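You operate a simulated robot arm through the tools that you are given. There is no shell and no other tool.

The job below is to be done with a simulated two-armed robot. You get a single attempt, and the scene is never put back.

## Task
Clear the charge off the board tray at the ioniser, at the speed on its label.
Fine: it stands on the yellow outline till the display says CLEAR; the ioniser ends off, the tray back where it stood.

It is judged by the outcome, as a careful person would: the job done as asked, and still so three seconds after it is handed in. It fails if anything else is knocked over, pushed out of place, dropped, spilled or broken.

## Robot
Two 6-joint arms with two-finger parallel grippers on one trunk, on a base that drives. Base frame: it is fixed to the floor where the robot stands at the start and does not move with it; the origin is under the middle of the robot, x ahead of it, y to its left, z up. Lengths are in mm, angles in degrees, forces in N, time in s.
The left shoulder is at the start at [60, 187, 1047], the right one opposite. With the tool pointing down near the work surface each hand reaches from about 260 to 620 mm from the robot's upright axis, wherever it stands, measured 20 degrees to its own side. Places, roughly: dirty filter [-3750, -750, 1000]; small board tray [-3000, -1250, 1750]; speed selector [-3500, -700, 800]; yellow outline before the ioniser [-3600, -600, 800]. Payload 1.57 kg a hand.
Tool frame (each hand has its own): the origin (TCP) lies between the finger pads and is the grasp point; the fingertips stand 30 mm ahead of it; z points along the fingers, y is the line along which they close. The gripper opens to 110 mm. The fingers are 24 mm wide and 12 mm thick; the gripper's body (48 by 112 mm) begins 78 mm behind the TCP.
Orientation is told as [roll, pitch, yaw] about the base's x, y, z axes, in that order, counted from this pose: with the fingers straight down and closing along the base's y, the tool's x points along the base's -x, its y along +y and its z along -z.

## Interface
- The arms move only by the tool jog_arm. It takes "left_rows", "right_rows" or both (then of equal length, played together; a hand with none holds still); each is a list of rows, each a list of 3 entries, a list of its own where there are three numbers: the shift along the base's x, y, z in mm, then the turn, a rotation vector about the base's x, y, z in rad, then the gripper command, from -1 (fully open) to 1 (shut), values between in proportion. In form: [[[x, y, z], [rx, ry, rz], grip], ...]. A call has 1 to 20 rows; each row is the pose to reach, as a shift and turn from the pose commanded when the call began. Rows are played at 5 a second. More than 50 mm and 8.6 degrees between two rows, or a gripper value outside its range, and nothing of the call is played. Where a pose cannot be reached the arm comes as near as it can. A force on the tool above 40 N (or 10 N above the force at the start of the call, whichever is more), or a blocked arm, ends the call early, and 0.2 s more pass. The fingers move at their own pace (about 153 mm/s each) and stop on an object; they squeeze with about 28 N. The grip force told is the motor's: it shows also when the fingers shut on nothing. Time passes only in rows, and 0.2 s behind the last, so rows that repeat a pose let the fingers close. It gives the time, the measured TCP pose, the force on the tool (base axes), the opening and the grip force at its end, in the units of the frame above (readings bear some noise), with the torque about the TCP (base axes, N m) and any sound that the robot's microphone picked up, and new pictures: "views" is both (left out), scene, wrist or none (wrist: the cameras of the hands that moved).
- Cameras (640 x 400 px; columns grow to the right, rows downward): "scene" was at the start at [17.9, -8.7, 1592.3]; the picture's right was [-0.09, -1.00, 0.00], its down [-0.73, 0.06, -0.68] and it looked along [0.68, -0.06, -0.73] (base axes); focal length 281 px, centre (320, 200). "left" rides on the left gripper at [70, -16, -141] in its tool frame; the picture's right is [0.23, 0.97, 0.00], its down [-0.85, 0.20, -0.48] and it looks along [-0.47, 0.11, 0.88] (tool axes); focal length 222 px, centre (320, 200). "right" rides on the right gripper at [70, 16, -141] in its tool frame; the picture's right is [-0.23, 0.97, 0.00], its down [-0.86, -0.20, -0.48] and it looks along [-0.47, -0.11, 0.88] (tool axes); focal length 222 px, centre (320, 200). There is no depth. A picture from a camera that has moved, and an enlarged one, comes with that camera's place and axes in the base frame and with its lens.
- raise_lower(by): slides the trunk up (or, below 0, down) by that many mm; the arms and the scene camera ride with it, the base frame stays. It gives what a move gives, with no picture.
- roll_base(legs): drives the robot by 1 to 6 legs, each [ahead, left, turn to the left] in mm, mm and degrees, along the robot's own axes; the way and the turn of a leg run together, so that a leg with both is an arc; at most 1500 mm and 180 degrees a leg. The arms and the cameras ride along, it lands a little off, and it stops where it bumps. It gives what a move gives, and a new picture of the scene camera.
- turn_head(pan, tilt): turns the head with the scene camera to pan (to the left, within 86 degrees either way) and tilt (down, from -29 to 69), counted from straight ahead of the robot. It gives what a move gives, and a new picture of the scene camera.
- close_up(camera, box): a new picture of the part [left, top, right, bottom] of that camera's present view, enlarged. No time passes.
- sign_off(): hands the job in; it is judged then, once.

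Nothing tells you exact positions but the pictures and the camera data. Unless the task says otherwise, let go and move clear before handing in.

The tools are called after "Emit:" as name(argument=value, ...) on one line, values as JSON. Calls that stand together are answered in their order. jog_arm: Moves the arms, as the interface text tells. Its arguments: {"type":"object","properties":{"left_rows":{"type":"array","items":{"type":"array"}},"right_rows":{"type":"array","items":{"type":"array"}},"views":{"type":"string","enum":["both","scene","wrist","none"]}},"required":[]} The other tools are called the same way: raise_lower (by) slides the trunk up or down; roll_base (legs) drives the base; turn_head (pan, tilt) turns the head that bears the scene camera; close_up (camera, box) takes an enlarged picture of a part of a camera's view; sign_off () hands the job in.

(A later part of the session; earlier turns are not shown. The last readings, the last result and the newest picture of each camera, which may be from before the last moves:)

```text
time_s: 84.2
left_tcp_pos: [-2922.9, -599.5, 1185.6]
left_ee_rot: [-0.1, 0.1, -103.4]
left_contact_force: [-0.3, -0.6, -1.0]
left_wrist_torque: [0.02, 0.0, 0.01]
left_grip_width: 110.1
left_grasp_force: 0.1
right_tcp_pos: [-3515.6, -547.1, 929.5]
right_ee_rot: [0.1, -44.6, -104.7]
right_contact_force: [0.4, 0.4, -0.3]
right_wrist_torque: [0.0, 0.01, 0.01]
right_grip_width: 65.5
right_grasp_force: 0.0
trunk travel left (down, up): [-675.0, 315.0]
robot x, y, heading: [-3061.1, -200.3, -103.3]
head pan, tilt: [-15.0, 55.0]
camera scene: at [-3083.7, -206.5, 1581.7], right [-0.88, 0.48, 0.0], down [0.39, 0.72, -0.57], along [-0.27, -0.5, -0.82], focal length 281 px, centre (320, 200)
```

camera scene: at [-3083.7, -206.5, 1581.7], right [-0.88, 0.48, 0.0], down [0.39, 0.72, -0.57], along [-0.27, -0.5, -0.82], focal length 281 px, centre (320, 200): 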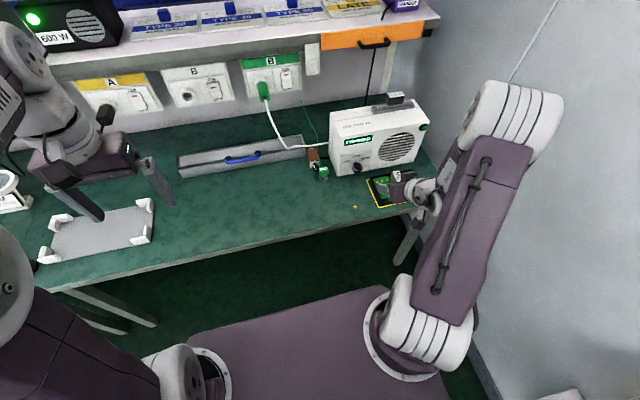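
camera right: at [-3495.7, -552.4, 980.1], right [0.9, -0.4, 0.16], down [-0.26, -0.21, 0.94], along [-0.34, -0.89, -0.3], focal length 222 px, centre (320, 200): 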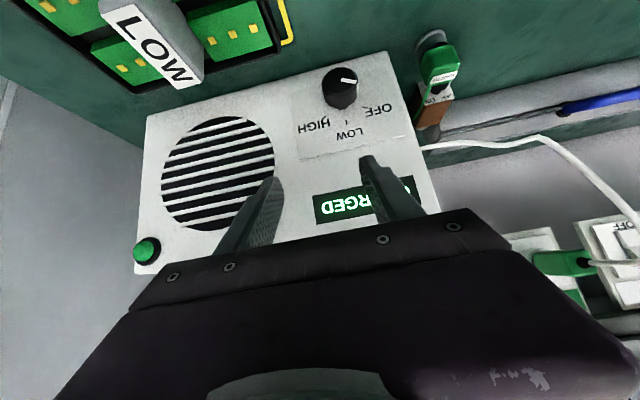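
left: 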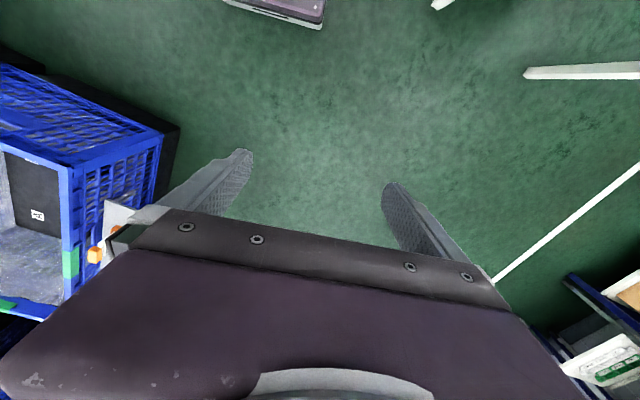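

With the base back, I'll lean the hand 30° left (so the turn can go symmetrically to 30° right) and move to a stand-off 60 mm from the knob.

Emit:
jog_arm(right_rows=[[[6, -29, -14], [0.0269, 0.1015, 0], -0.09], [[12, -58, -28], [0.0538, 0.2031, 0], -0.09], [[19, -88, -43], [0.0806, 0.3046, 0], -0.09], [[25, -117, -58], [0.1075, 0.4061, 0], -0.09], [[31.7, -146.1, -72], [0.134, 0.5063, 0], -0.09], [[31.7, -146.1, -72], [0.134, 0.5063, 0], -0.09]], views="both")

Emit:
close_up(camera="scene", box=[310, 100, 430, 220])

Emit:
close_up(camera="right", box=[240, 40, 420, 230])

```text
time_s: 85.6
left_tcp_pos: [-2924.2, -598.0, 1187.1]
left_ee_rot: [0.0, 0.0, -103.5]
left_contact_force: [-0.6, 0.2, -0.1]
left_wrist_torque: [-0.02, 0.01, 0.03]
left_grip_width: 110.2
left_grasp_force: 0.1
right_tcp_pos: [-3574.1, -658.6, 957.1]
right_ee_rot: [-17.5, -41.3, -90.7]
right_contact_force: [0.3, 0.1, 0.6]
right_wrist_torque: [-0.01, 0.03, -0.03]
right_grip_width: 60.2
right_grasp_force: 0.0
right hand out of reach, approached as far as the arm can: row 1, 2, 3, 4, 5, 6
trunk travel left (down, up): [-675.0, 315.0]
robot x, y, heading: [-3061.3, -198.0, -103.5]
head pan, tilt: [-15.0, 55.0]
camera scene: at [-3083.2, -205.2, 1581.8], right [-0.88, 0.48, 0.0], down [0.39, 0.72, -0.57], along [-0.27, -0.5, -0.82], focal length 281 px, centre (320, 200)
camera right: at [-3516.0, -519.7, 1007.5], right [0.92, -0.37, -0.07], down [-0.05, -0.3, 0.95], along [-0.38, -0.88, -0.3], focal length 222 px, centre (320, 200)
```

scene: 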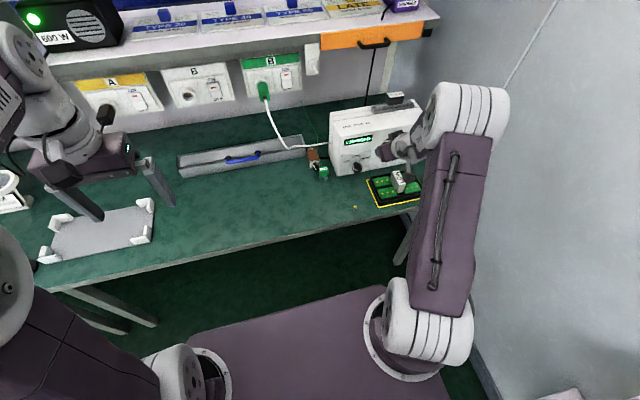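
right: 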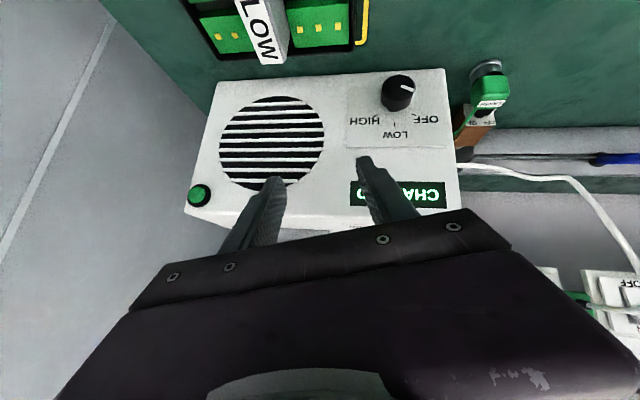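

```text
3.33 times, centred on (370, 160) of scene
camera zoom: at [-3083.2, -205.2, 1581.8], right [-0.88, 0.48, 0.0], down [0.39, 0.72, -0.57], along [-0.27, -0.5, -0.82], focal length 935 px, centre (153, 333)
```

zoom: 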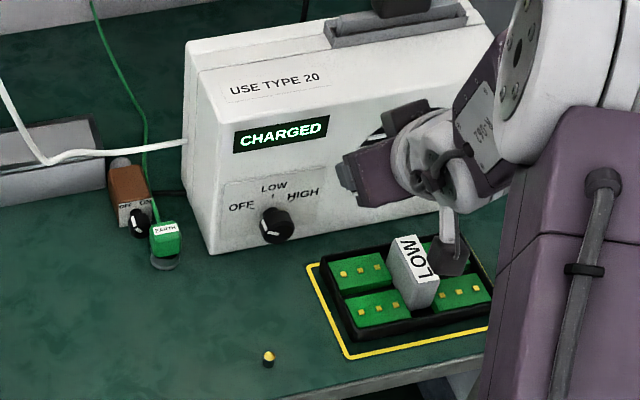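

```text
2.11 times, centred on (330, 135) of right
camera zoom: at [-3516.0, -519.7, 1007.5], right [0.92, -0.37, -0.07], down [-0.05, -0.3, 0.95], along [-0.38, -0.88, -0.3], focal length 468 px, centre (299, 337)
```

zoom: 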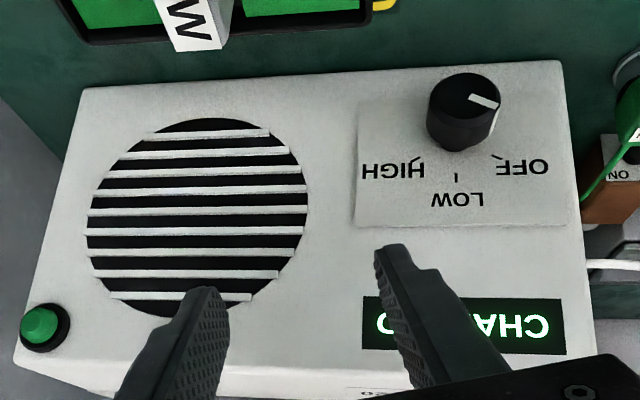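

The hand got stuck near a wrist singularity. A steeper hand (about 20° tilt) with the arm more stretched should work, so I'll straighten it and then come 50 mm forward.

Emit:
jog_arm(right_rows=[[[3, 12, 9], [0.0659, -0.0622, -0.017], -0.09], [[6, 24, 18], [0.1317, -0.1244, -0.034], -0.09], [[9, 36, 27], [0.1976, -0.1867, -0.0511], -0.09], [[12, 48, 36], [0.2634, -0.2489, -0.0681], -0.09], [[14, 58, 43], [0.3293, -0.3111, -0.0851], -0.09], [[14, 58, 43], [0.3293, -0.3111, -0.0851], -0.09]], views="none")

Emit:
roll_base(legs=[[55, 0, -0.5]])

```text
time_s: 87.0
left_tcp_pos: [-2923.5, -598.8, 1186.6]
left_ee_rot: [0.0, 0.1, -103.4]
left_contact_force: [-0.6, 0.1, 0.0]
left_wrist_torque: [-0.03, -0.02, 0.01]
left_grip_width: 110.0
left_grasp_force: 0.1
right_tcp_pos: [-3563.6, -600.5, 998.0]
right_ee_rot: [0.0, -20.0, -104.9]
right_contact_force: [-0.1, 0.4, 0.2]
right_wrist_torque: [0.0, 0.01, -0.02]
right_grip_width: 59.8
right_grasp_force: 0.0
right hand out of reach, approached as far as the arm can: row 2, 3
trunk travel left (down, up): [-675.0, 315.0]
robot x, y, heading: [-3062.3, -194.5, -103.4]
head pan, tilt: [-15.0, 55.0]
```

```text
time_s: 88.0
left_tcp_pos: [-2938.3, -650.8, 1188.2]
left_ee_rot: [0.0, 0.0, -103.9]
left_contact_force: [-0.2, 0.3, 0.5]
left_wrist_torque: [-0.01, -0.05, 0.01]
left_grip_width: 109.9
left_grasp_force: 0.0
right_tcp_pos: [-3578.9, -647.0, 999.4]
right_ee_rot: [0.1, -20.2, -105.2]
right_contact_force: [-0.1, -0.4, -0.1]
right_wrist_torque: [0.01, -0.02, 0.01]
right_grip_width: 60.1
right_grasp_force: 0.1
trunk travel left (down, up): [-675.0, 315.0]
robot x, y, heading: [-3075.1, -253.4, -104.0]
head pan, tilt: [-15.0, 55.0]
camera scene: at [-3095.1, -254.8, 1581.8], right [-0.88, 0.48, 0.0], down [0.39, 0.72, -0.57], along [-0.28, -0.5, -0.82], focal length 281 px, centre (320, 200)
```

scene: 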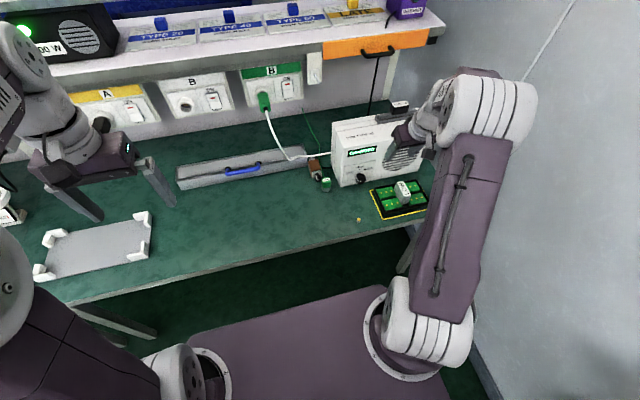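

Clean pose again. Now the lean-left stand-off, with the tilt at 20°.

Emit:
jog_arm(right_rows=[[[25, -10, -10], [0.0269, 0.1015, 0], -0.09], [[50, -25, -30], [0.0538, 0.2031, 0], -0.09], [[70, -45, -60], [0.0806, 0.3046, 0], -0.09], [[88, -60, -90], [0.1075, 0.4061, 0], -0.09], [[98.6, -76, -122.5], [0.134, 0.5063, 0], -0.09], [[98.6, -76, -122.5], [0.134, 0.5063, 0], -0.09]], views="both")

Emit:
close_up(camera="scene", box=[310, 110, 430, 230])

Emit:
close_up(camera="right", box=[220, 40, 440, 230])

```text
time_s: 89.4
left_tcp_pos: [-2940.0, -653.1, 1186.7]
left_ee_rot: [0.0, 0.1, -103.8]
left_contact_force: [0.0, 0.2, -0.1]
left_wrist_torque: [-0.02, -0.01, -0.02]
left_grip_width: 109.7
left_grasp_force: 0.1
right_tcp_pos: [-3481.8, -726.1, 872.3]
right_ee_rot: [-31.7, -17.6, -94.7]
right_contact_force: [0.6, 0.8, 0.2]
right_wrist_torque: [0.02, -0.01, 0.01]
right_grip_width: 60.2
right_grasp_force: 0.0
trunk travel left (down, up): [-675.0, 315.0]
robot x, y, heading: [-3072.9, -249.8, -104.0]
head pan, tilt: [-15.0, 55.0]
camera scene: at [-3096.4, -257.1, 1581.8], right [-0.88, 0.48, 0.0], down [0.39, 0.72, -0.57], along [-0.28, -0.5, -0.82], focal length 281 px, centre (320, 200)
camera right: at [-3387.1, -633.1, 956.9], right [0.8, -0.44, -0.42], down [0.03, -0.67, 0.75], along [-0.61, -0.6, -0.52], focal length 222 px, centre (320, 200)
```

scene: 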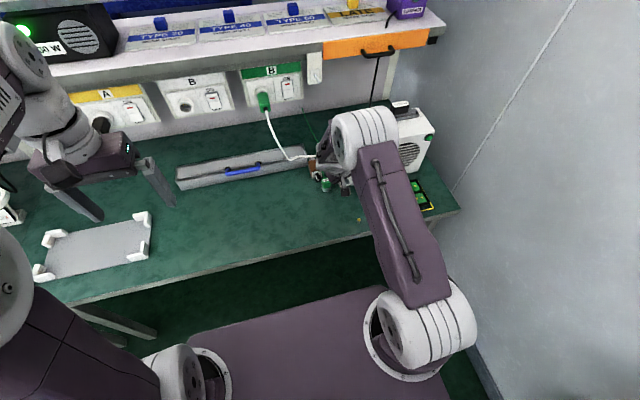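
right: 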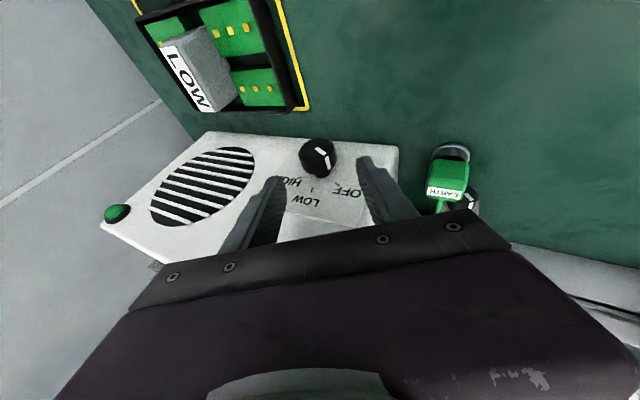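

```text
3.33 times, centred on (370, 170) of scene
camera zoom: at [-3096.4, -257.1, 1581.8], right [-0.88, 0.48, 0.0], down [0.39, 0.72, -0.57], along [-0.28, -0.5, -0.82], focal length 935 px, centre (153, 300)
```

zoom: 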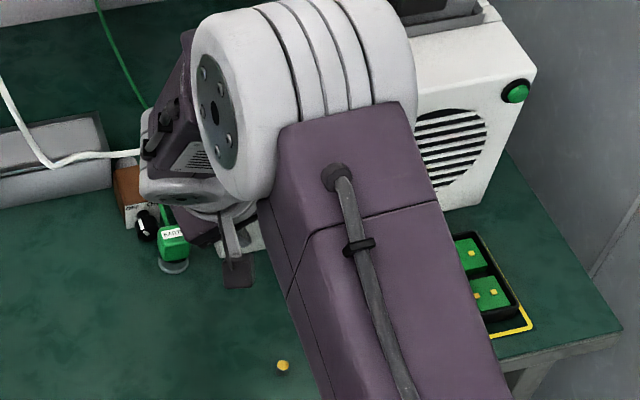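

```text
2.11 times, centred on (330, 135) of right
camera zoom: at [-3387.1, -633.1, 956.9], right [0.8, -0.44, -0.42], down [0.03, -0.67, 0.75], along [-0.61, -0.6, -0.52], focal length 468 px, centre (299, 337)
```

zoom: 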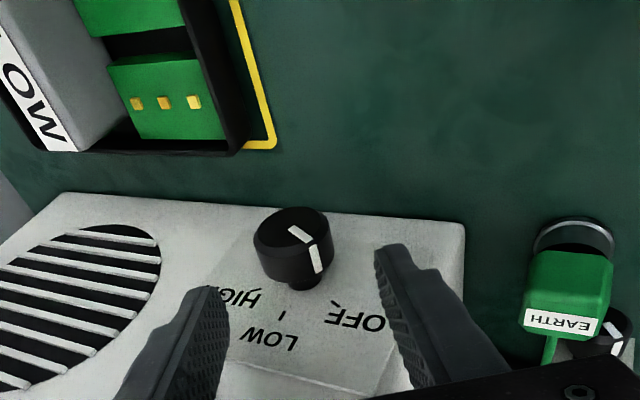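

The fingers straddle the knob well. I'll advance along the tool axis with a small correction, watching for contact.

Emit:
jog_arm(right_rows=[[[-10, -3, -13], [0, 0, 0], -0.09], [[-20, -6, -27], [0, 0, 0], -0.09], [[-29, -9, -41], [0, 0, 0], -0.09], [[-35, -11, -49], [0, 0, 0], -0.09], [[-35, -11, -49], [0, 0, 0], -0.09]], views="wrist")

Emit:
close_up(camera="right", box=[220, 80, 440, 240])

```text
time_s: 90.6
left_tcp_pos: [-2940.3, -652.8, 1187.1]
left_ee_rot: [0.0, 0.0, -103.8]
left_contact_force: [-0.2, -0.8, -0.2]
left_wrist_torque: [0.03, -0.03, -0.02]
left_grip_width: 110.1
left_grasp_force: 0.1
right_tcp_pos: [-3517.7, -736.6, 824.5]
right_ee_rot: [-31.6, -17.5, -94.8]
right_contact_force: [0.6, -0.6, 0.5]
right_wrist_torque: [0.04, 0.0, -0.05]
right_grip_width: 59.9
right_grasp_force: 0.1
trunk travel left (down, up): [-675.0, 315.0]
robot x, y, heading: [-3078.3, -253.8, -103.8]
head pan, tilt: [-15.0, 55.0]
camera right: at [-3422.5, -644.2, 909.0], right [0.8, -0.44, -0.42], down [0.03, -0.67, 0.74], along [-0.61, -0.6, -0.52], focal length 222 px, centre (320, 200)
```

right: 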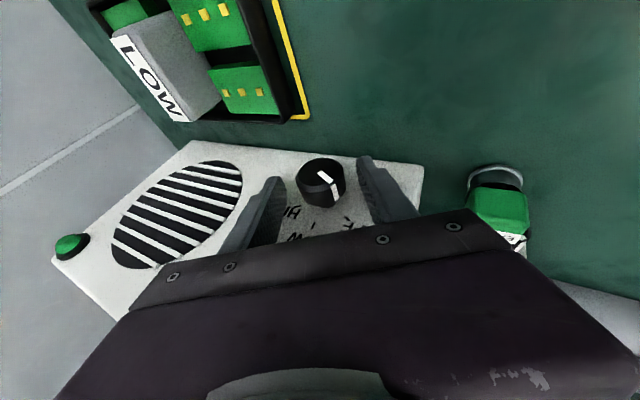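

```text
2.50 times, centred on (330, 160) of right
camera zoom: at [-3422.5, -644.2, 909.0], right [0.8, -0.44, -0.42], down [0.03, -0.67, 0.74], along [-0.61, -0.6, -0.52], focal length 555 px, centre (295, 300)
```

zoom: 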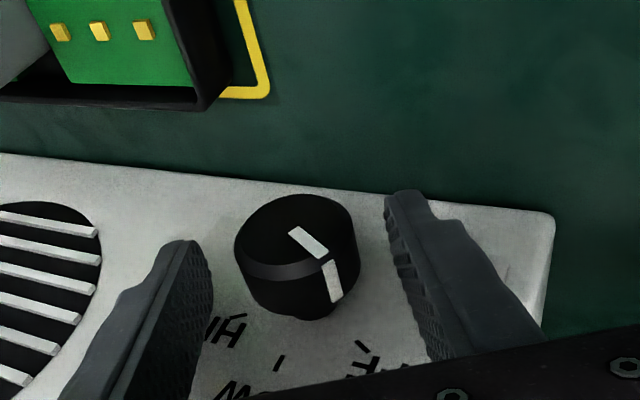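

Well centred. Eight more millimetres in, then close on the knob.

Emit:
jog_arm(right_rows=[[[-1.7, -1.1, -3.5], [0, 0, 0], -0.09], [[-3.5, -2.2, -7.1], [0, 0, 0], -0.09], [[-3.5, -2.2, -7.1], [0, 0, 0], 0.2], [[-3.5, -2.2, -7.1], [0, 0, 0], 0.5], [[-3.5, -2.2, -7.1], [0, 0, 0], 0.5]], views="wrist")

Emit:
close_up(camera="right", box=[220, 80, 440, 240])

```text
time_s: 91.8
left_tcp_pos: [-2939.3, -653.3, 1186.7]
left_ee_rot: [0.0, 0.0, -103.7]
left_contact_force: [-0.4, 0.1, -0.4]
left_wrist_torque: [0.0, -0.01, -0.01]
left_grip_width: 110.3
left_grasp_force: 0.1
right_tcp_pos: [-3520.2, -737.8, 818.4]
right_ee_rot: [-31.5, -17.4, -94.7]
right_contact_force: [0.2, 0.2, -0.7]
right_wrist_torque: [0.28, -0.01, 0.56]
right_grip_width: 35.1
right_grasp_force: 42.4
trunk travel left (down, up): [-675.0, 315.0]
robot x, y, heading: [-3072.8, -253.7, -103.6]
head pan, tilt: [-15.0, 55.0]
camera right: at [-3424.7, -645.2, 902.6], right [0.8, -0.44, -0.42], down [0.03, -0.67, 0.74], along [-0.6, -0.6, -0.52], focal length 222 px, centre (320, 200)
```

right: 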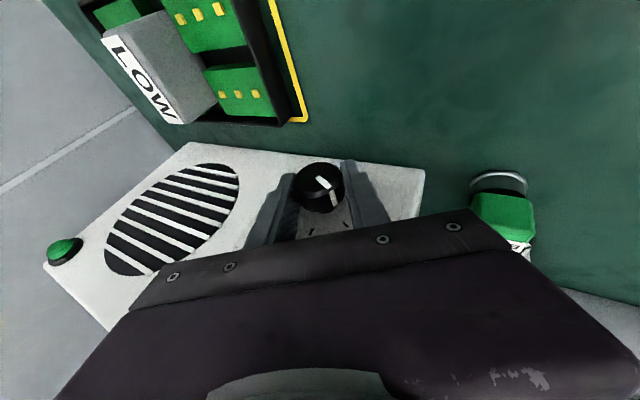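

```text
2.50 times, centred on (330, 160) of right
camera zoom: at [-3424.7, -645.2, 902.6], right [0.8, -0.44, -0.42], down [0.03, -0.67, 0.74], along [-0.6, -0.6, -0.52], focal length 555 px, centre (295, 300)
```

zoom: 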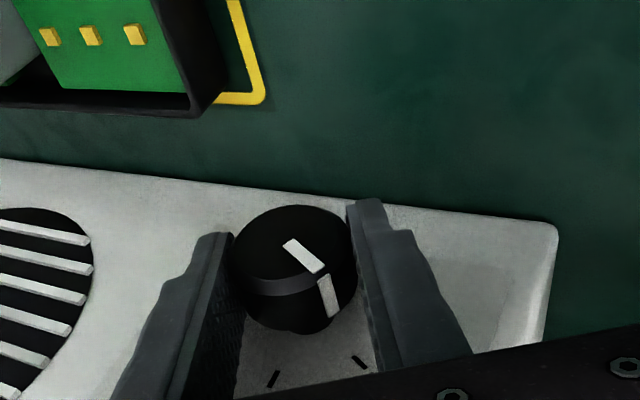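

The knob is gripped at 35 mm. Turning it 60° clockwise about its own axis.

Emit:
jog_arm(right_rows=[[[-1.2, 0.3, 0.6], [-0.0268, -0.1012, 0], 0.5], [[-2.4, 0.6, 1.1], [-0.0536, -0.2024, 0], 0.5], [[-3.7, 1.0, 1.5], [-0.0804, -0.3037, 0], 0.5], [[-5.0, 1.3, 1.7], [-0.1072, -0.4049, 0], 0.5], [[-6.4, 1.7, 1.8], [-0.134, -0.5061, 0], 0.5], [[-7.7, 2.0, 1.7], [-0.1608, -0.6073, 0], 0.5], [[-9.0, 2.4, 1.5], [-0.1876, -0.7086, 0], 0.5], [[-10.3, 2.7, 1.1], [-0.2144, -0.8098, 0], 0.5], [[-11.6, 3.1, 0.6], [-0.2412, -0.911, 0], 0.5], [[-12.8, 3.4, 0], [-0.268, -1.0122, 0], 0.5], [[-12.8, 3.4, 0], [-0.268, -1.0122, 0], 0.5]], views="both")

Emit:
close_up(camera="right", box=[220, 80, 440, 240])

Emit:
close_up(camera="scene", box=[310, 110, 430, 230])

```text
time_s: 94.2
left_tcp_pos: [-2935.0, -654.8, 1186.4]
left_ee_rot: [-0.2, 0.2, -103.9]
left_contact_force: [-1.0, -0.5, -0.6]
left_wrist_torque: [-0.01, 0.0, 0.01]
left_grip_width: 110.0
left_grasp_force: 0.2
right_tcp_pos: [-3526.9, -736.8, 819.7]
right_ee_rot: [31.3, -16.9, -115.2]
right_contact_force: [33.3, -11.1, -13.4]
right_wrist_torque: [-0.84, 0.1, 0.39]
right_grip_width: 35.4
right_grasp_force: 42.5
trunk travel left (down, up): [-675.0, 315.0]
robot x, y, heading: [-3073.8, -253.6, -103.9]
head pan, tilt: [-15.0, 55.0]
camera scene: at [-3090.3, -262.1, 1581.7], right [-0.88, 0.48, 0.0], down [0.39, 0.72, -0.57], along [-0.28, -0.5, -0.82], focal length 281 px, centre (320, 200)
camera right: at [-3537.9, -616.3, 921.3], right [0.72, -0.42, 0.55], down [-0.69, -0.48, 0.54], along [0.04, -0.77, -0.64], focal length 222 px, centre (320, 200)
```

scene: 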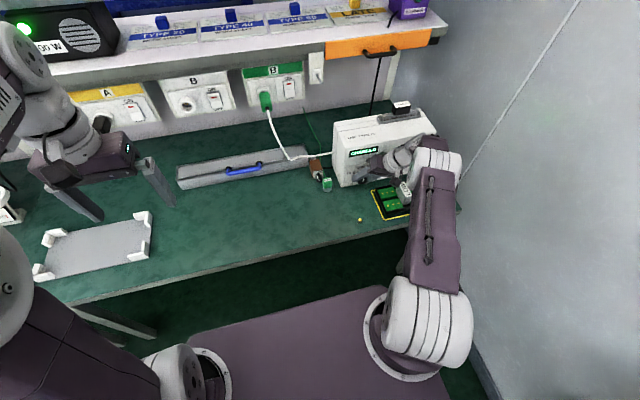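
right: 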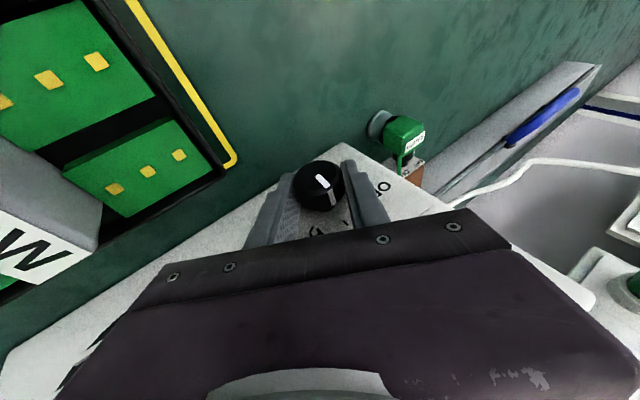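

```text
2.50 times, centred on (330, 160) of right
camera zoom: at [-3537.9, -616.3, 921.3], right [0.72, -0.42, 0.55], down [-0.69, -0.48, 0.54], along [0.04, -0.77, -0.64], focal length 555 px, centre (295, 300)
```

zoom: 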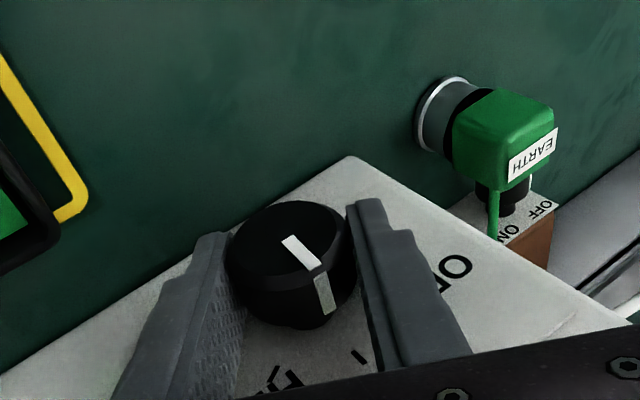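

```text
3.33 times, centred on (370, 170) of scene
camera zoom: at [-3090.3, -262.1, 1581.7], right [-0.88, 0.48, 0.0], down [0.39, 0.72, -0.57], along [-0.28, -0.5, -0.82], focal length 935 px, centre (153, 300)
```

zoom: 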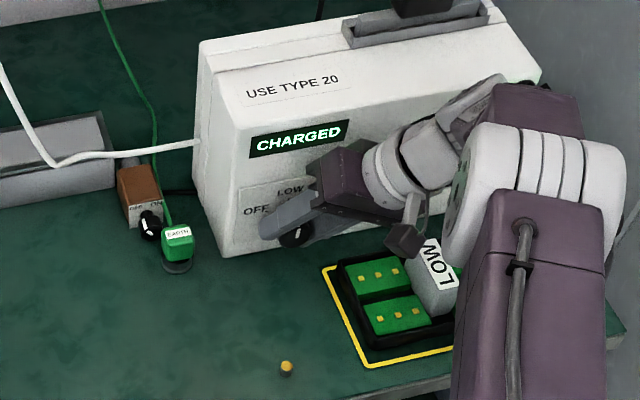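

The knob turned with my hand to LOW, though there is a side load of ~35 N from a slightly off centre arc. I'll ease that off first and then look at the display.

Emit:
jog_arm(right_rows=[[[3, -1, 0.5], [0, 0, 0], 0.5], [[6, -2.2, 1], [0, 0, 0], 0.5], [[6, -2.2, 1], [0, 0, 0], 0.5]], views="wrist")

Emit:
close_up(camera="scene", box=[330, 130, 400, 200])

Emit:
close_up(camera="right", box=[240, 130, 440, 250])

```text
time_s: 95.0
left_tcp_pos: [-2940.0, -654.5, 1186.7]
left_ee_rot: [0.1, 0.1, -103.8]
left_contact_force: [-0.1, -0.3, -1.0]
left_wrist_torque: [0.01, 0.0, -0.03]
left_grip_width: 110.3
left_grasp_force: 0.0
right_tcp_pos: [-3528.4, -737.2, 819.5]
right_ee_rot: [31.3, -17.0, -115.4]
right_contact_force: [13.4, 2.9, -15.0]
right_wrist_torque: [0.68, 0.02, 1.53]
right_grip_width: 35.3
right_grasp_force: 42.8
trunk travel left (down, up): [-675.0, 315.0]
robot x, y, heading: [-3073.8, -249.9, -104.0]
head pan, tilt: [-15.0, 55.0]
camera right: at [-3537.2, -616.0, 921.3], right [0.72, -0.42, 0.55], down [-0.69, -0.48, 0.54], along [0.04, -0.77, -0.64], focal length 222 px, centre (320, 200)
```

right: 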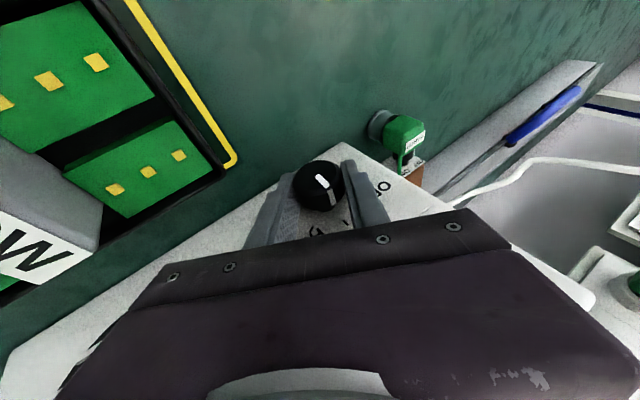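

```text
5.71 times, centred on (365, 165) of scene
camera zoom: at [-3095.5, -259.6, 1581.7], right [-0.88, 0.48, 0.0], down [0.4, 0.72, -0.57], along [-0.28, -0.5, -0.82], focal length 1603 px, centre (63, 400)
```

zoom: 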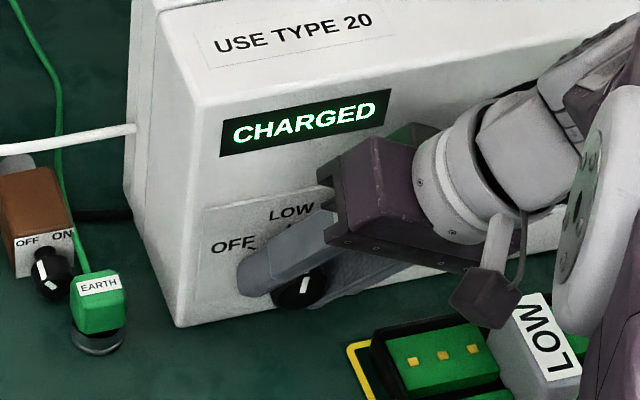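

```text
3.20 times, centred on (340, 190) of right
camera zoom: at [-3537.2, -616.0, 921.3], right [0.72, -0.42, 0.55], down [-0.69, -0.48, 0.54], along [0.04, -0.77, -0.64], focal length 711 px, centre (256, 232)
```

zoom: 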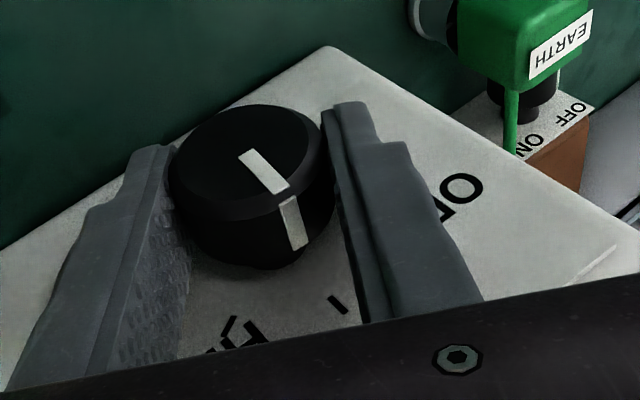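

The pointer lines up with the LOW mark; the display still says CHARGED, presumably it needs time. I'll open the fingers and back off a little to free the fan, then wait.

Emit:
jog_arm(right_rows=[[[0, 0, 0], [0, 0, 0], 0.2], [[0, 0, 0], [0, 0, 0], -0.09], [[0, 0, 0], [0, 0, 0], -0.09], [[-4, 5, 9], [0, 0, 0], -0.09], [[-11, 13, 24], [0, 0, 0], -0.09], [[-22, 27, 49], [0, 0, 0], -0.09], [[-25, 60, 65], [0, 0, 0], -0.09], [[-25, 90, 85], [0, 0, 0], -0.09], [[-25, 90, 85], [0, 0, 0], -0.09]], views="both")

Emit:
close_up(camera="scene", box=[320, 110, 440, 230])

Emit:
close_up(camera="right", box=[240, 60, 480, 250])

```text
time_s: 97.0
left_tcp_pos: [-2939.8, -653.2, 1187.6]
left_ee_rot: [0.0, -0.1, -103.8]
left_contact_force: [1.2, 0.3, 0.7]
left_wrist_torque: [0.01, -0.01, 0.0]
left_grip_width: 109.9
left_grasp_force: 0.0
right_tcp_pos: [-3550.7, -647.4, 905.0]
right_ee_rot: [31.5, -17.1, -115.4]
right_contact_force: [-0.7, -0.5, -0.6]
right_wrist_torque: [0.02, -0.01, -0.01]
right_grip_width: 60.1
right_grasp_force: 0.1
trunk travel left (down, up): [-675.0, 315.0]
robot x, y, heading: [-3075.3, -251.7, -103.8]
head pan, tilt: [-15.0, 55.0]
camera scene: at [-3096.4, -259.1, 1581.7], right [-0.88, 0.48, 0.0], down [0.39, 0.72, -0.57], along [-0.28, -0.5, -0.82], focal length 281 px, centre (320, 200)
camera right: at [-3560.9, -526.3, 1006.9], right [0.72, -0.42, 0.55], down [-0.69, -0.48, 0.54], along [0.04, -0.77, -0.63], focal length 222 px, centre (320, 200)
```

scene: 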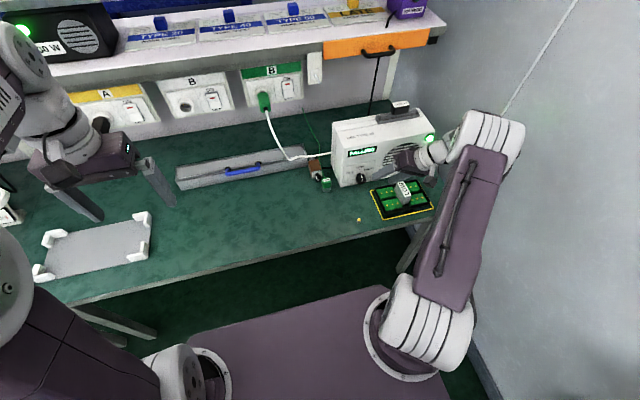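
right: 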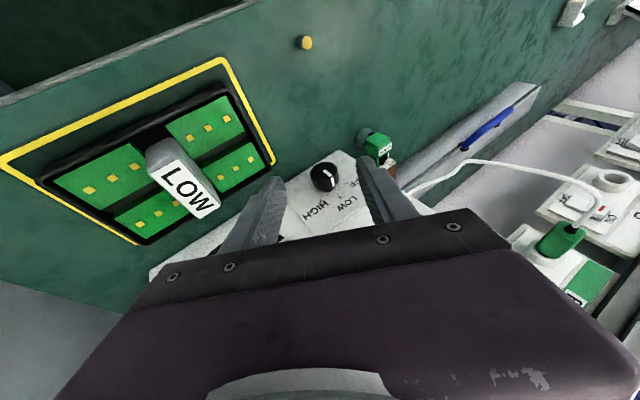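

```text
3.33 times, centred on (380, 170) of scene
camera zoom: at [-3096.4, -259.1, 1581.7], right [-0.88, 0.48, 0.0], down [0.39, 0.72, -0.57], along [-0.28, -0.5, -0.82], focal length 935 px, centre (120, 300)
```

zoom: 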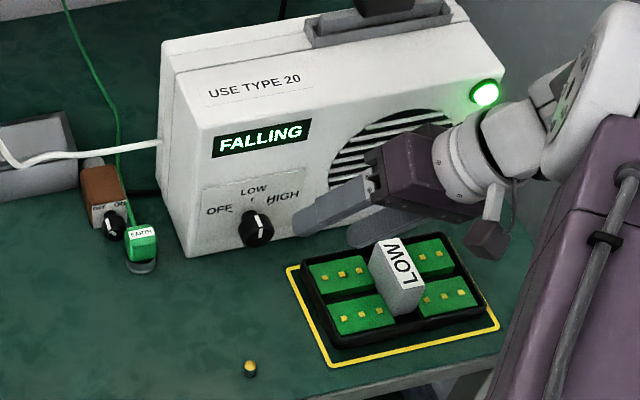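

```text
2.11 times, centred on (360, 155) of right
camera zoom: at [-3560.9, -526.3, 1006.9], right [0.72, -0.42, 0.55], down [-0.69, -0.48, 0.54], along [0.04, -0.77, -0.63], focal length 468 px, centre (236, 295)
```

zoom: 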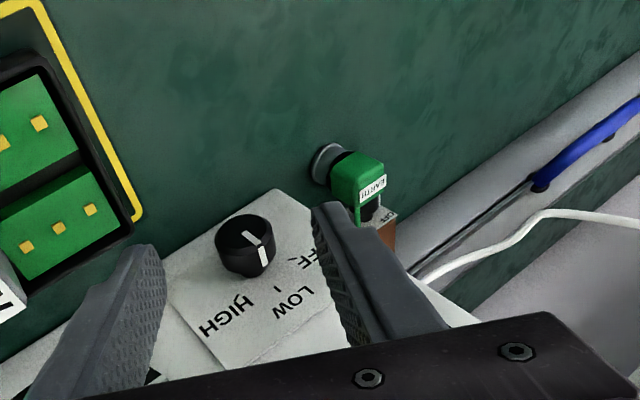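

It reads FALLING with the green lamp lit: the ioniser runs at LOW. I'll move the hand out of the airflow and wait for CLEAR.

Emit:
jog_arm(right_rows=[[[4, 15, 15], [0, 0, 0], -0.09], [[8, 30, 30], [0, 0, 0], -0.09], [[12, 45, 45], [0, 0, 0], -0.09], [[12, 45, 45], [0, 0, 0], -0.09], [[12, 45, 45], [0, 0, 0], -0.09], [[12, 45, 45], [0, 0, 0], -0.09], [[12, 45, 45], [0, 0, 0], -0.09], [[12, 45, 45], [0, 0, 0], -0.09], [[12, 45, 45], [0, 0, 0], -0.09], [[12, 45, 45], [0, 0, 0], -0.09], [[12, 45, 45], [0, 0, 0], -0.09], [[12, 45, 45], [0, 0, 0], -0.09], [[12, 45, 45], [0, 0, 0], -0.09], [[12, 45, 45], [0, 0, 0], -0.09], [[12, 45, 45], [0, 0, 0], -0.09], [[12, 45, 45], [0, 0, 0], -0.09], [[12, 45, 45], [0, 0, 0], -0.09], [[12, 45, 45], [0, 0, 0], -0.09], [[12, 45, 45], [0, 0, 0], -0.09], [[12, 45, 45], [0, 0, 0], -0.09]], views="none")

Emit:
close_up(camera="scene", box=[320, 110, 440, 230])

```text
time_s: 101.2
left_tcp_pos: [-2939.6, -653.1, 1186.4]
left_ee_rot: [0.0, 0.1, -103.8]
left_contact_force: [0.9, 0.5, 0.1]
left_wrist_torque: [0.0, 0.02, -0.01]
left_grip_width: 110.0
left_grasp_force: 0.0
right_tcp_pos: [-3538.5, -600.7, 948.4]
right_ee_rot: [31.5, -17.2, -115.5]
right_contact_force: [-0.2, 0.4, 0.6]
right_wrist_torque: [0.01, 0.0, 0.02]
right_grip_width: 60.2
right_grasp_force: 0.0
trunk travel left (down, up): [-675.0, 315.0]
robot x, y, heading: [-3070.3, -248.1, -103.9]
head pan, tilt: [-15.0, 55.0]
```

```text
3.33 times, centred on (380, 170) of scene
camera zoom: at [-3096.1, -258.0, 1581.8], right [-0.88, 0.48, 0.0], down [0.39, 0.72, -0.57], along [-0.28, -0.5, -0.82], focal length 935 px, centre (120, 300)
```

zoom: 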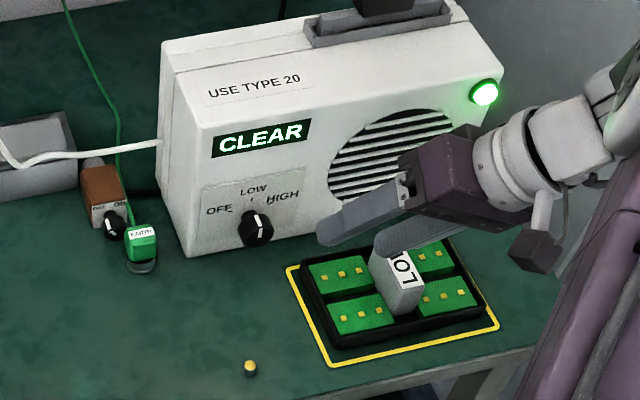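

CLEAR is shown. Now I'll return to the knob by the same path, and look before closing.

Emit:
jog_arm(right_rows=[[[-6, -22, -22], [0, 0, 0], -0.09], [[-12, -45, -45], [0, 0, 0], -0.09], [[-12, -75, -65], [0, 0, 0], -0.09], [[-9, -108, -81], [0, 0, 0], -0.09], [[2, -122, -106], [0, 0, 0], -0.09], [[8, -129, -119], [0, 0, 0], -0.09], [[12, -134.5, -129], [0, 0, 0], -0.09], [[12, -134.5, -129], [0, 0, 0], -0.09]], views="wrist")

Emit:
close_up(camera="right", box=[220, 80, 440, 240])

```text
time_s: 103.0
left_tcp_pos: [-2939.9, -652.3, 1187.6]
left_ee_rot: [0.0, 0.0, -103.8]
left_contact_force: [0.8, -0.9, 1.1]
left_wrist_torque: [-0.02, 0.0, -0.02]
left_grip_width: 110.0
left_grasp_force: 0.1
right_tcp_pos: [-3527.1, -736.3, 820.4]
right_ee_rot: [31.6, -17.1, -115.5]
right_contact_force: [0.6, -0.7, 0.4]
right_wrist_torque: [0.01, 0.02, -0.01]
right_grip_width: 60.1
right_grasp_force: 0.1
trunk travel left (down, up): [-675.0, 315.0]
robot x, y, heading: [-3072.2, -248.8, -103.8]
head pan, tilt: [-15.0, 55.0]
camera right: at [-3537.8, -615.2, 922.7], right [0.72, -0.42, 0.55], down [-0.69, -0.48, 0.54], along [0.04, -0.77, -0.63], focal length 222 px, centre (320, 200)
```

right: 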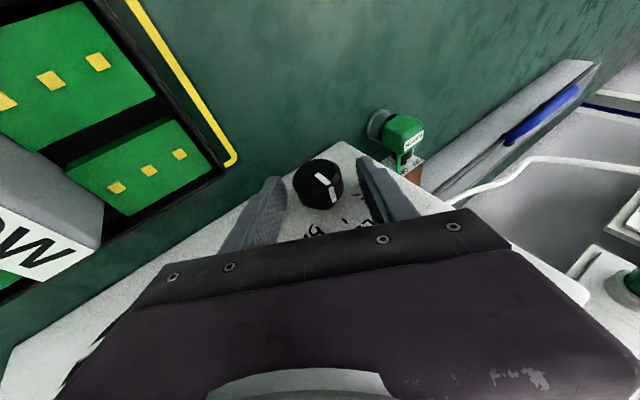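

```text
2.50 times, centred on (330, 160) of right
camera zoom: at [-3537.8, -615.2, 922.7], right [0.72, -0.42, 0.55], down [-0.69, -0.48, 0.54], along [0.04, -0.77, -0.63], focal length 555 px, centre (295, 300)
```

zoom: 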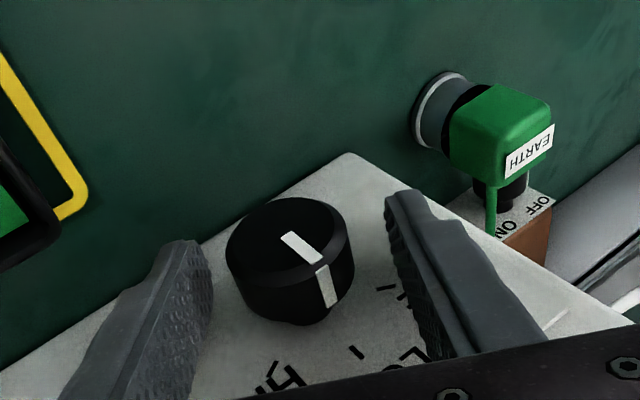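

The knob sits a couple of millimetres to one side; I'll centre on it and close.

Emit:
jog_arm(right_rows=[[[-2.4, 0.6, -1.4], [0, 0, 0], -0.09], [[-2.4, 0.6, -1.4], [0, 0, 0], -0.09], [[-2.4, 0.6, -1.4], [0, 0, 0], 0.2], [[-2.4, 0.6, -1.4], [0, 0, 0], 0.5], [[-2.4, 0.6, -1.4], [0, 0, 0], 0.5]], views="wrist")

```text
time_s: 104.2
left_tcp_pos: [-2938.3, -651.5, 1186.8]
left_ee_rot: [0.0, 0.1, -103.8]
left_contact_force: [0.2, 0.4, -0.8]
left_wrist_torque: [0.02, 0.02, 0.01]
left_grip_width: 110.0
left_grasp_force: 0.0
right_tcp_pos: [-3529.3, -736.5, 821.8]
right_ee_rot: [31.5, -17.2, -115.2]
right_contact_force: [7.3, -3.1, 4.2]
right_wrist_torque: [-0.46, -0.01, 0.56]
right_grip_width: 35.3
right_grasp_force: 42.3
trunk travel left (down, up): [-675.0, 315.0]
robot x, y, heading: [-3076.2, -255.0, -103.9]
head pan, tilt: [-15.0, 55.0]
camera right: at [-3538.5, -615.0, 922.7], right [0.72, -0.42, 0.55], down [-0.69, -0.48, 0.54], along [0.04, -0.77, -0.63], focal length 222 px, centre (320, 200)
```

right: 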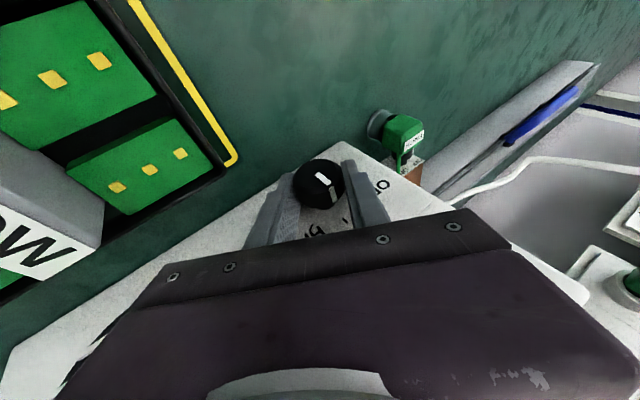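

Now turning back 60° counter-clockwise to OFF.

Emit:
jog_arm(right_rows=[[[0.8, -0.2, 0.4], [0.0268, 0.1012, 0], 0.5], [[1.7, -0.4, 0.8], [0.0536, 0.2024, 0], 0.5], [[2.5, -0.7, 1.0], [0.0804, 0.3037, 0], 0.5], [[3.4, -0.9, 1.2], [0.1072, 0.4049, 0], 0.5], [[4.3, -1.1, 1.2], [0.134, 0.5061, 0], 0.5], [[5.2, -1.4, 1.2], [0.1608, 0.6073, 0], 0.5], [[6.1, -1.6, 1.0], [0.1876, 0.7086, 0], 0.5], [[7.0, -1.8, 0.8], [0.2144, 0.8098, 0], 0.5], [[7.9, -2.1, 0.4], [0.2412, 0.911, 0], 0.5], [[8.7, -2.3, 0], [0.268, 1.0122, 0], 0.5], [[8.7, -2.3, 0], [0.268, 1.0122, 0], 0.5]], views="both")

Emit:
close_up(camera="right", box=[220, 80, 440, 240])

```text
time_s: 106.6
left_tcp_pos: [-2934.7, -652.8, 1185.0]
left_ee_rot: [-0.3, 0.0, -103.8]
left_contact_force: [0.7, 0.4, 0.1]
left_wrist_torque: [0.0, 0.0, 0.01]
left_grip_width: 110.1
left_grasp_force: 0.0
right_tcp_pos: [-3518.9, -739.3, 820.7]
right_ee_rot: [-31.9, -17.6, -94.5]
right_contact_force: [16.4, -9.1, 10.5]
right_wrist_torque: [-0.17, -0.02, 1.33]
right_grip_width: 35.2
right_grasp_force: 42.5
trunk travel left (down, up): [-675.0, 315.0]
robot x, y, heading: [-3074.6, -249.4, -103.7]
head pan, tilt: [-15.0, 55.0]
camera scene: at [-3091.2, -258.3, 1581.8], right [-0.88, 0.48, 0.0], down [0.39, 0.72, -0.57], along [-0.28, -0.5, -0.82], focal length 281 px, centre (320, 200)
camera right: at [-3422.8, -645.6, 905.4], right [0.8, -0.44, -0.42], down [0.03, -0.67, 0.75], along [-0.61, -0.61, -0.52], focal length 222 px, centre (320, 200)
```

scene: 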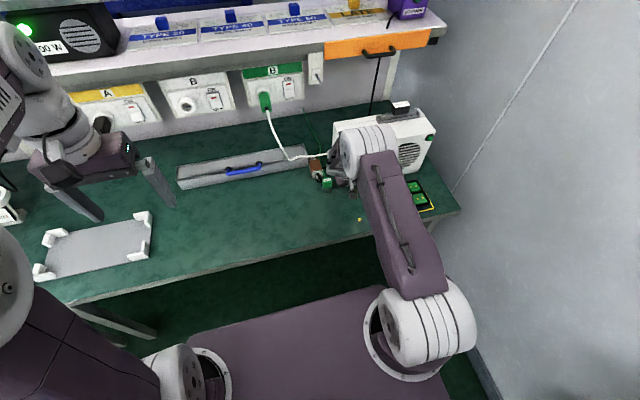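
right: 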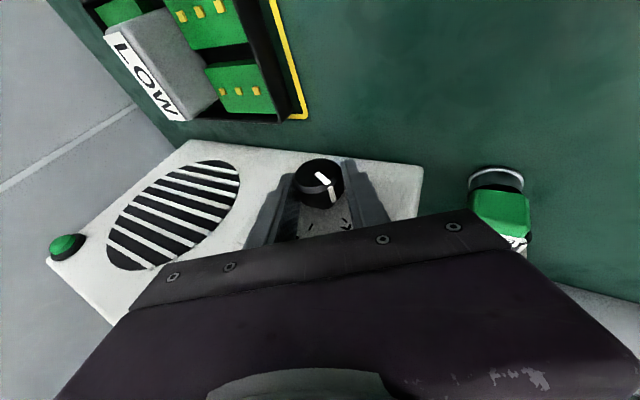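

```text
2.50 times, centred on (330, 160) of right
camera zoom: at [-3422.8, -645.6, 905.4], right [0.8, -0.44, -0.42], down [0.03, -0.67, 0.75], along [-0.61, -0.61, -0.52], focal length 555 px, centre (295, 300)
```

zoom: 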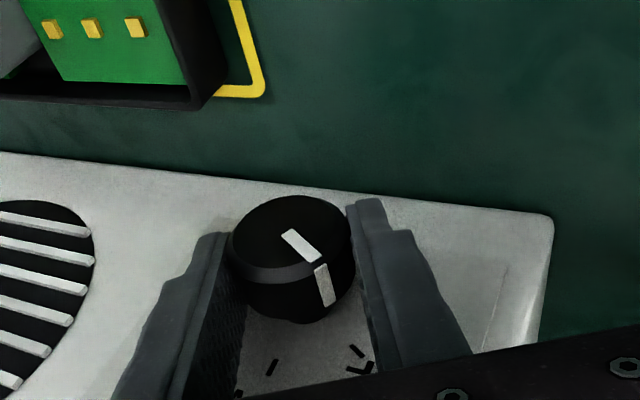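

The lamp has gone out and the pointer is back at OFF. I'll open, back out along the tool axis, and check the panel.

Emit:
jog_arm(right_rows=[[[1.5, -0.5, 1], [0, 0, 0], 0.2], [[1.5, -0.5, 1], [0, 0, 0], -0.09], [[1.5, -0.5, 1], [0, 0, 0], -0.09], [[7, 2, 9], [0, 0, 0], -0.09], [[20, 7, 28], [0, 0, 0], -0.09], [[38, 15, 57], [0, 0, 0], -0.09], [[45, 45, 90], [0, 0, 0], -0.09], [[45, 75, 125], [0, 0, 0], -0.09], [[45, 95, 165], [0, 0, 0], -0.09], [[45, 95, 165], [0, 0, 0], -0.09]], views="both")

Emit:
close_up(camera="right", box=[200, 60, 440, 250])

```text
time_s: 108.8
left_tcp_pos: [-2939.6, -653.3, 1185.9]
left_ee_rot: [0.0, 0.1, -103.8]
left_contact_force: [-1.2, -0.4, -0.5]
left_wrist_torque: [0.03, -0.02, 0.0]
left_grip_width: 110.1
left_grasp_force: 0.1
right_tcp_pos: [-3474.6, -641.4, 985.2]
right_ee_rot: [-31.6, -17.4, -94.8]
right_contact_force: [0.0, -0.3, 0.2]
right_wrist_torque: [0.0, 0.03, 0.0]
right_grip_width: 60.0
right_grasp_force: 0.2
trunk travel left (down, up): [-675.0, 315.0]
robot x, y, heading: [-3075.2, -246.9, -103.8]
head pan, tilt: [-15.0, 55.0]
camera scene: at [-3096.4, -259.0, 1581.7], right [-0.88, 0.48, 0.0], down [0.39, 0.72, -0.57], along [-0.28, -0.5, -0.82], focal length 281 px, centre (320, 200)
camera right: at [-3379.4, -548.8, 1070.1], right [0.8, -0.44, -0.42], down [0.03, -0.67, 0.74], along [-0.61, -0.6, -0.52], focal length 222 px, centre (320, 200)
```

scene: 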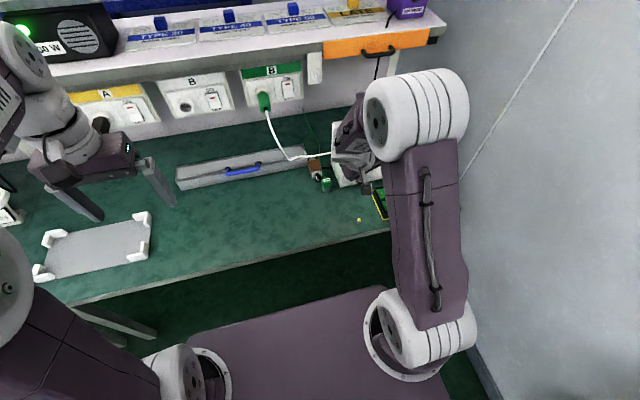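
right: 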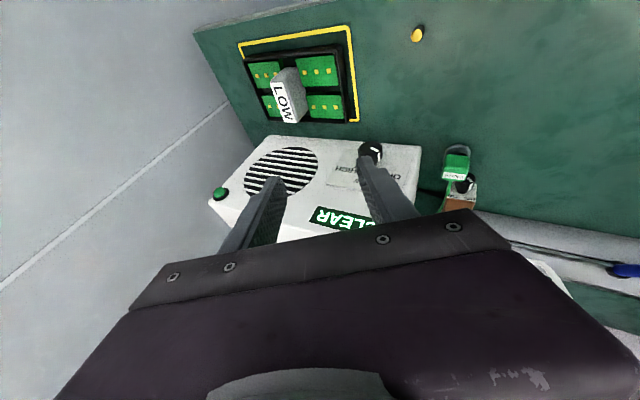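

```text
2.11 times, centred on (320, 155) of right
camera zoom: at [-3379.4, -548.8, 1070.1], right [0.8, -0.44, -0.42], down [0.03, -0.67, 0.74], along [-0.61, -0.6, -0.52], focal length 468 px, centre (320, 295)
```

zoom: 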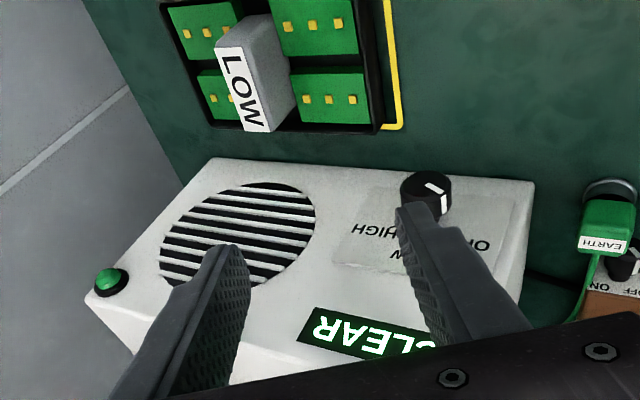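

CLEAR shows and the ioniser is off. I'll straighten the hand and roll forward to fetch the tray back.

Emit:
jog_arm(right_rows=[[[-15, 5, 8], [-0.0269, -0.1015, 0], -0.09], [[-30, 10, 16], [-0.0538, -0.2031, 0], -0.09], [[-45, 15, 24], [-0.0806, -0.3046, 0], -0.09], [[-60, 20, 30], [-0.1075, -0.4061, 0], -0.09], [[-75, 25, 30], [-0.134, -0.5063, 0], -0.09], [[-75, 25, 30], [-0.134, -0.5063, 0], -0.09]], views="none")

Emit:
jog_arm(right_rows=[[[-5, 5, 0], [0.1125, -0.0298, 0], -0.09], [[-10, 10, 0], [0.225, -0.0596, 0], -0.09], [[-15, 15, 0], [0.3375, -0.0894, 0], -0.09], [[-15, 15, 0], [0.3375, -0.0894, 0], -0.09]], views="none")

Emit:
roll_base(legs=[[95, 0, 0.7]])

```text
time_s: 110.2
left_tcp_pos: [-2938.9, -652.7, 1185.8]
left_ee_rot: [0.0, -0.1, -103.9]
left_contact_force: [0.8, -0.2, -0.7]
left_wrist_torque: [-0.02, 0.0, 0.0]
left_grip_width: 109.7
left_grasp_force: 0.1
right_tcp_pos: [-3552.0, -618.7, 1015.6]
right_ee_rot: [0.0, -20.1, -105.2]
right_contact_force: [-0.1, 0.2, 0.5]
right_wrist_torque: [-0.01, 0.01, 0.0]
right_grip_width: 60.0
right_grasp_force: 0.0
trunk travel left (down, up): [-675.0, 315.0]
robot x, y, heading: [-3076.4, -249.8, -103.9]
head pan, tilt: [-15.0, 55.0]
```

```text
time_s: 111.2
left_tcp_pos: [-2938.7, -651.5, 1187.1]
left_ee_rot: [0.1, 0.0, -103.8]
left_contact_force: [0.2, 0.3, -0.8]
left_wrist_torque: [-0.01, -0.01, 0.02]
left_grip_width: 110.0
left_grasp_force: 0.0
right_tcp_pos: [-3568.2, -603.5, 1015.1]
right_ee_rot: [-0.2, 0.0, -105.2]
right_contact_force: [0.1, -0.4, 0.6]
right_wrist_torque: [0.01, -0.02, 0.02]
right_grip_width: 60.2
right_grasp_force: 0.0
trunk travel left (down, up): [-675.0, 315.0]
robot x, y, heading: [-3076.1, -249.1, -103.8]
head pan, tilt: [-15.0, 55.0]
```

```text
time_s: 112.3
left_tcp_pos: [-2956.4, -741.7, 1186.8]
left_ee_rot: [0.1, 0.0, -103.1]
left_contact_force: [0.3, 0.0, 0.7]
left_wrist_torque: [-0.02, 0.01, 0.02]
left_grip_width: 109.8
left_grasp_force: 0.2
right_tcp_pos: [-3584.8, -699.8, 1016.3]
right_ee_rot: [-0.1, -0.1, -104.5]
right_contact_force: [-0.6, -1.6, 0.6]
right_wrist_torque: [0.01, 0.03, -0.02]
right_grip_width: 60.1
right_grasp_force: 0.1
trunk travel left (down, up): [-675.0, 315.0]
robot x, y, heading: [-3097.2, -339.9, -102.9]
head pan, tilt: [-15.0, 55.0]
camera scene: at [-3117.6, -348.4, 1581.8], right [-0.88, 0.47, 0.0], down [0.39, 0.72, -0.57], along [-0.27, -0.51, -0.82], focal length 281 px, centre (320, 200)
```

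scene: 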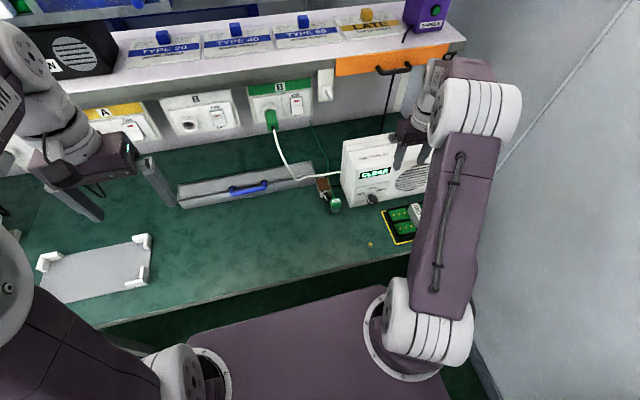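

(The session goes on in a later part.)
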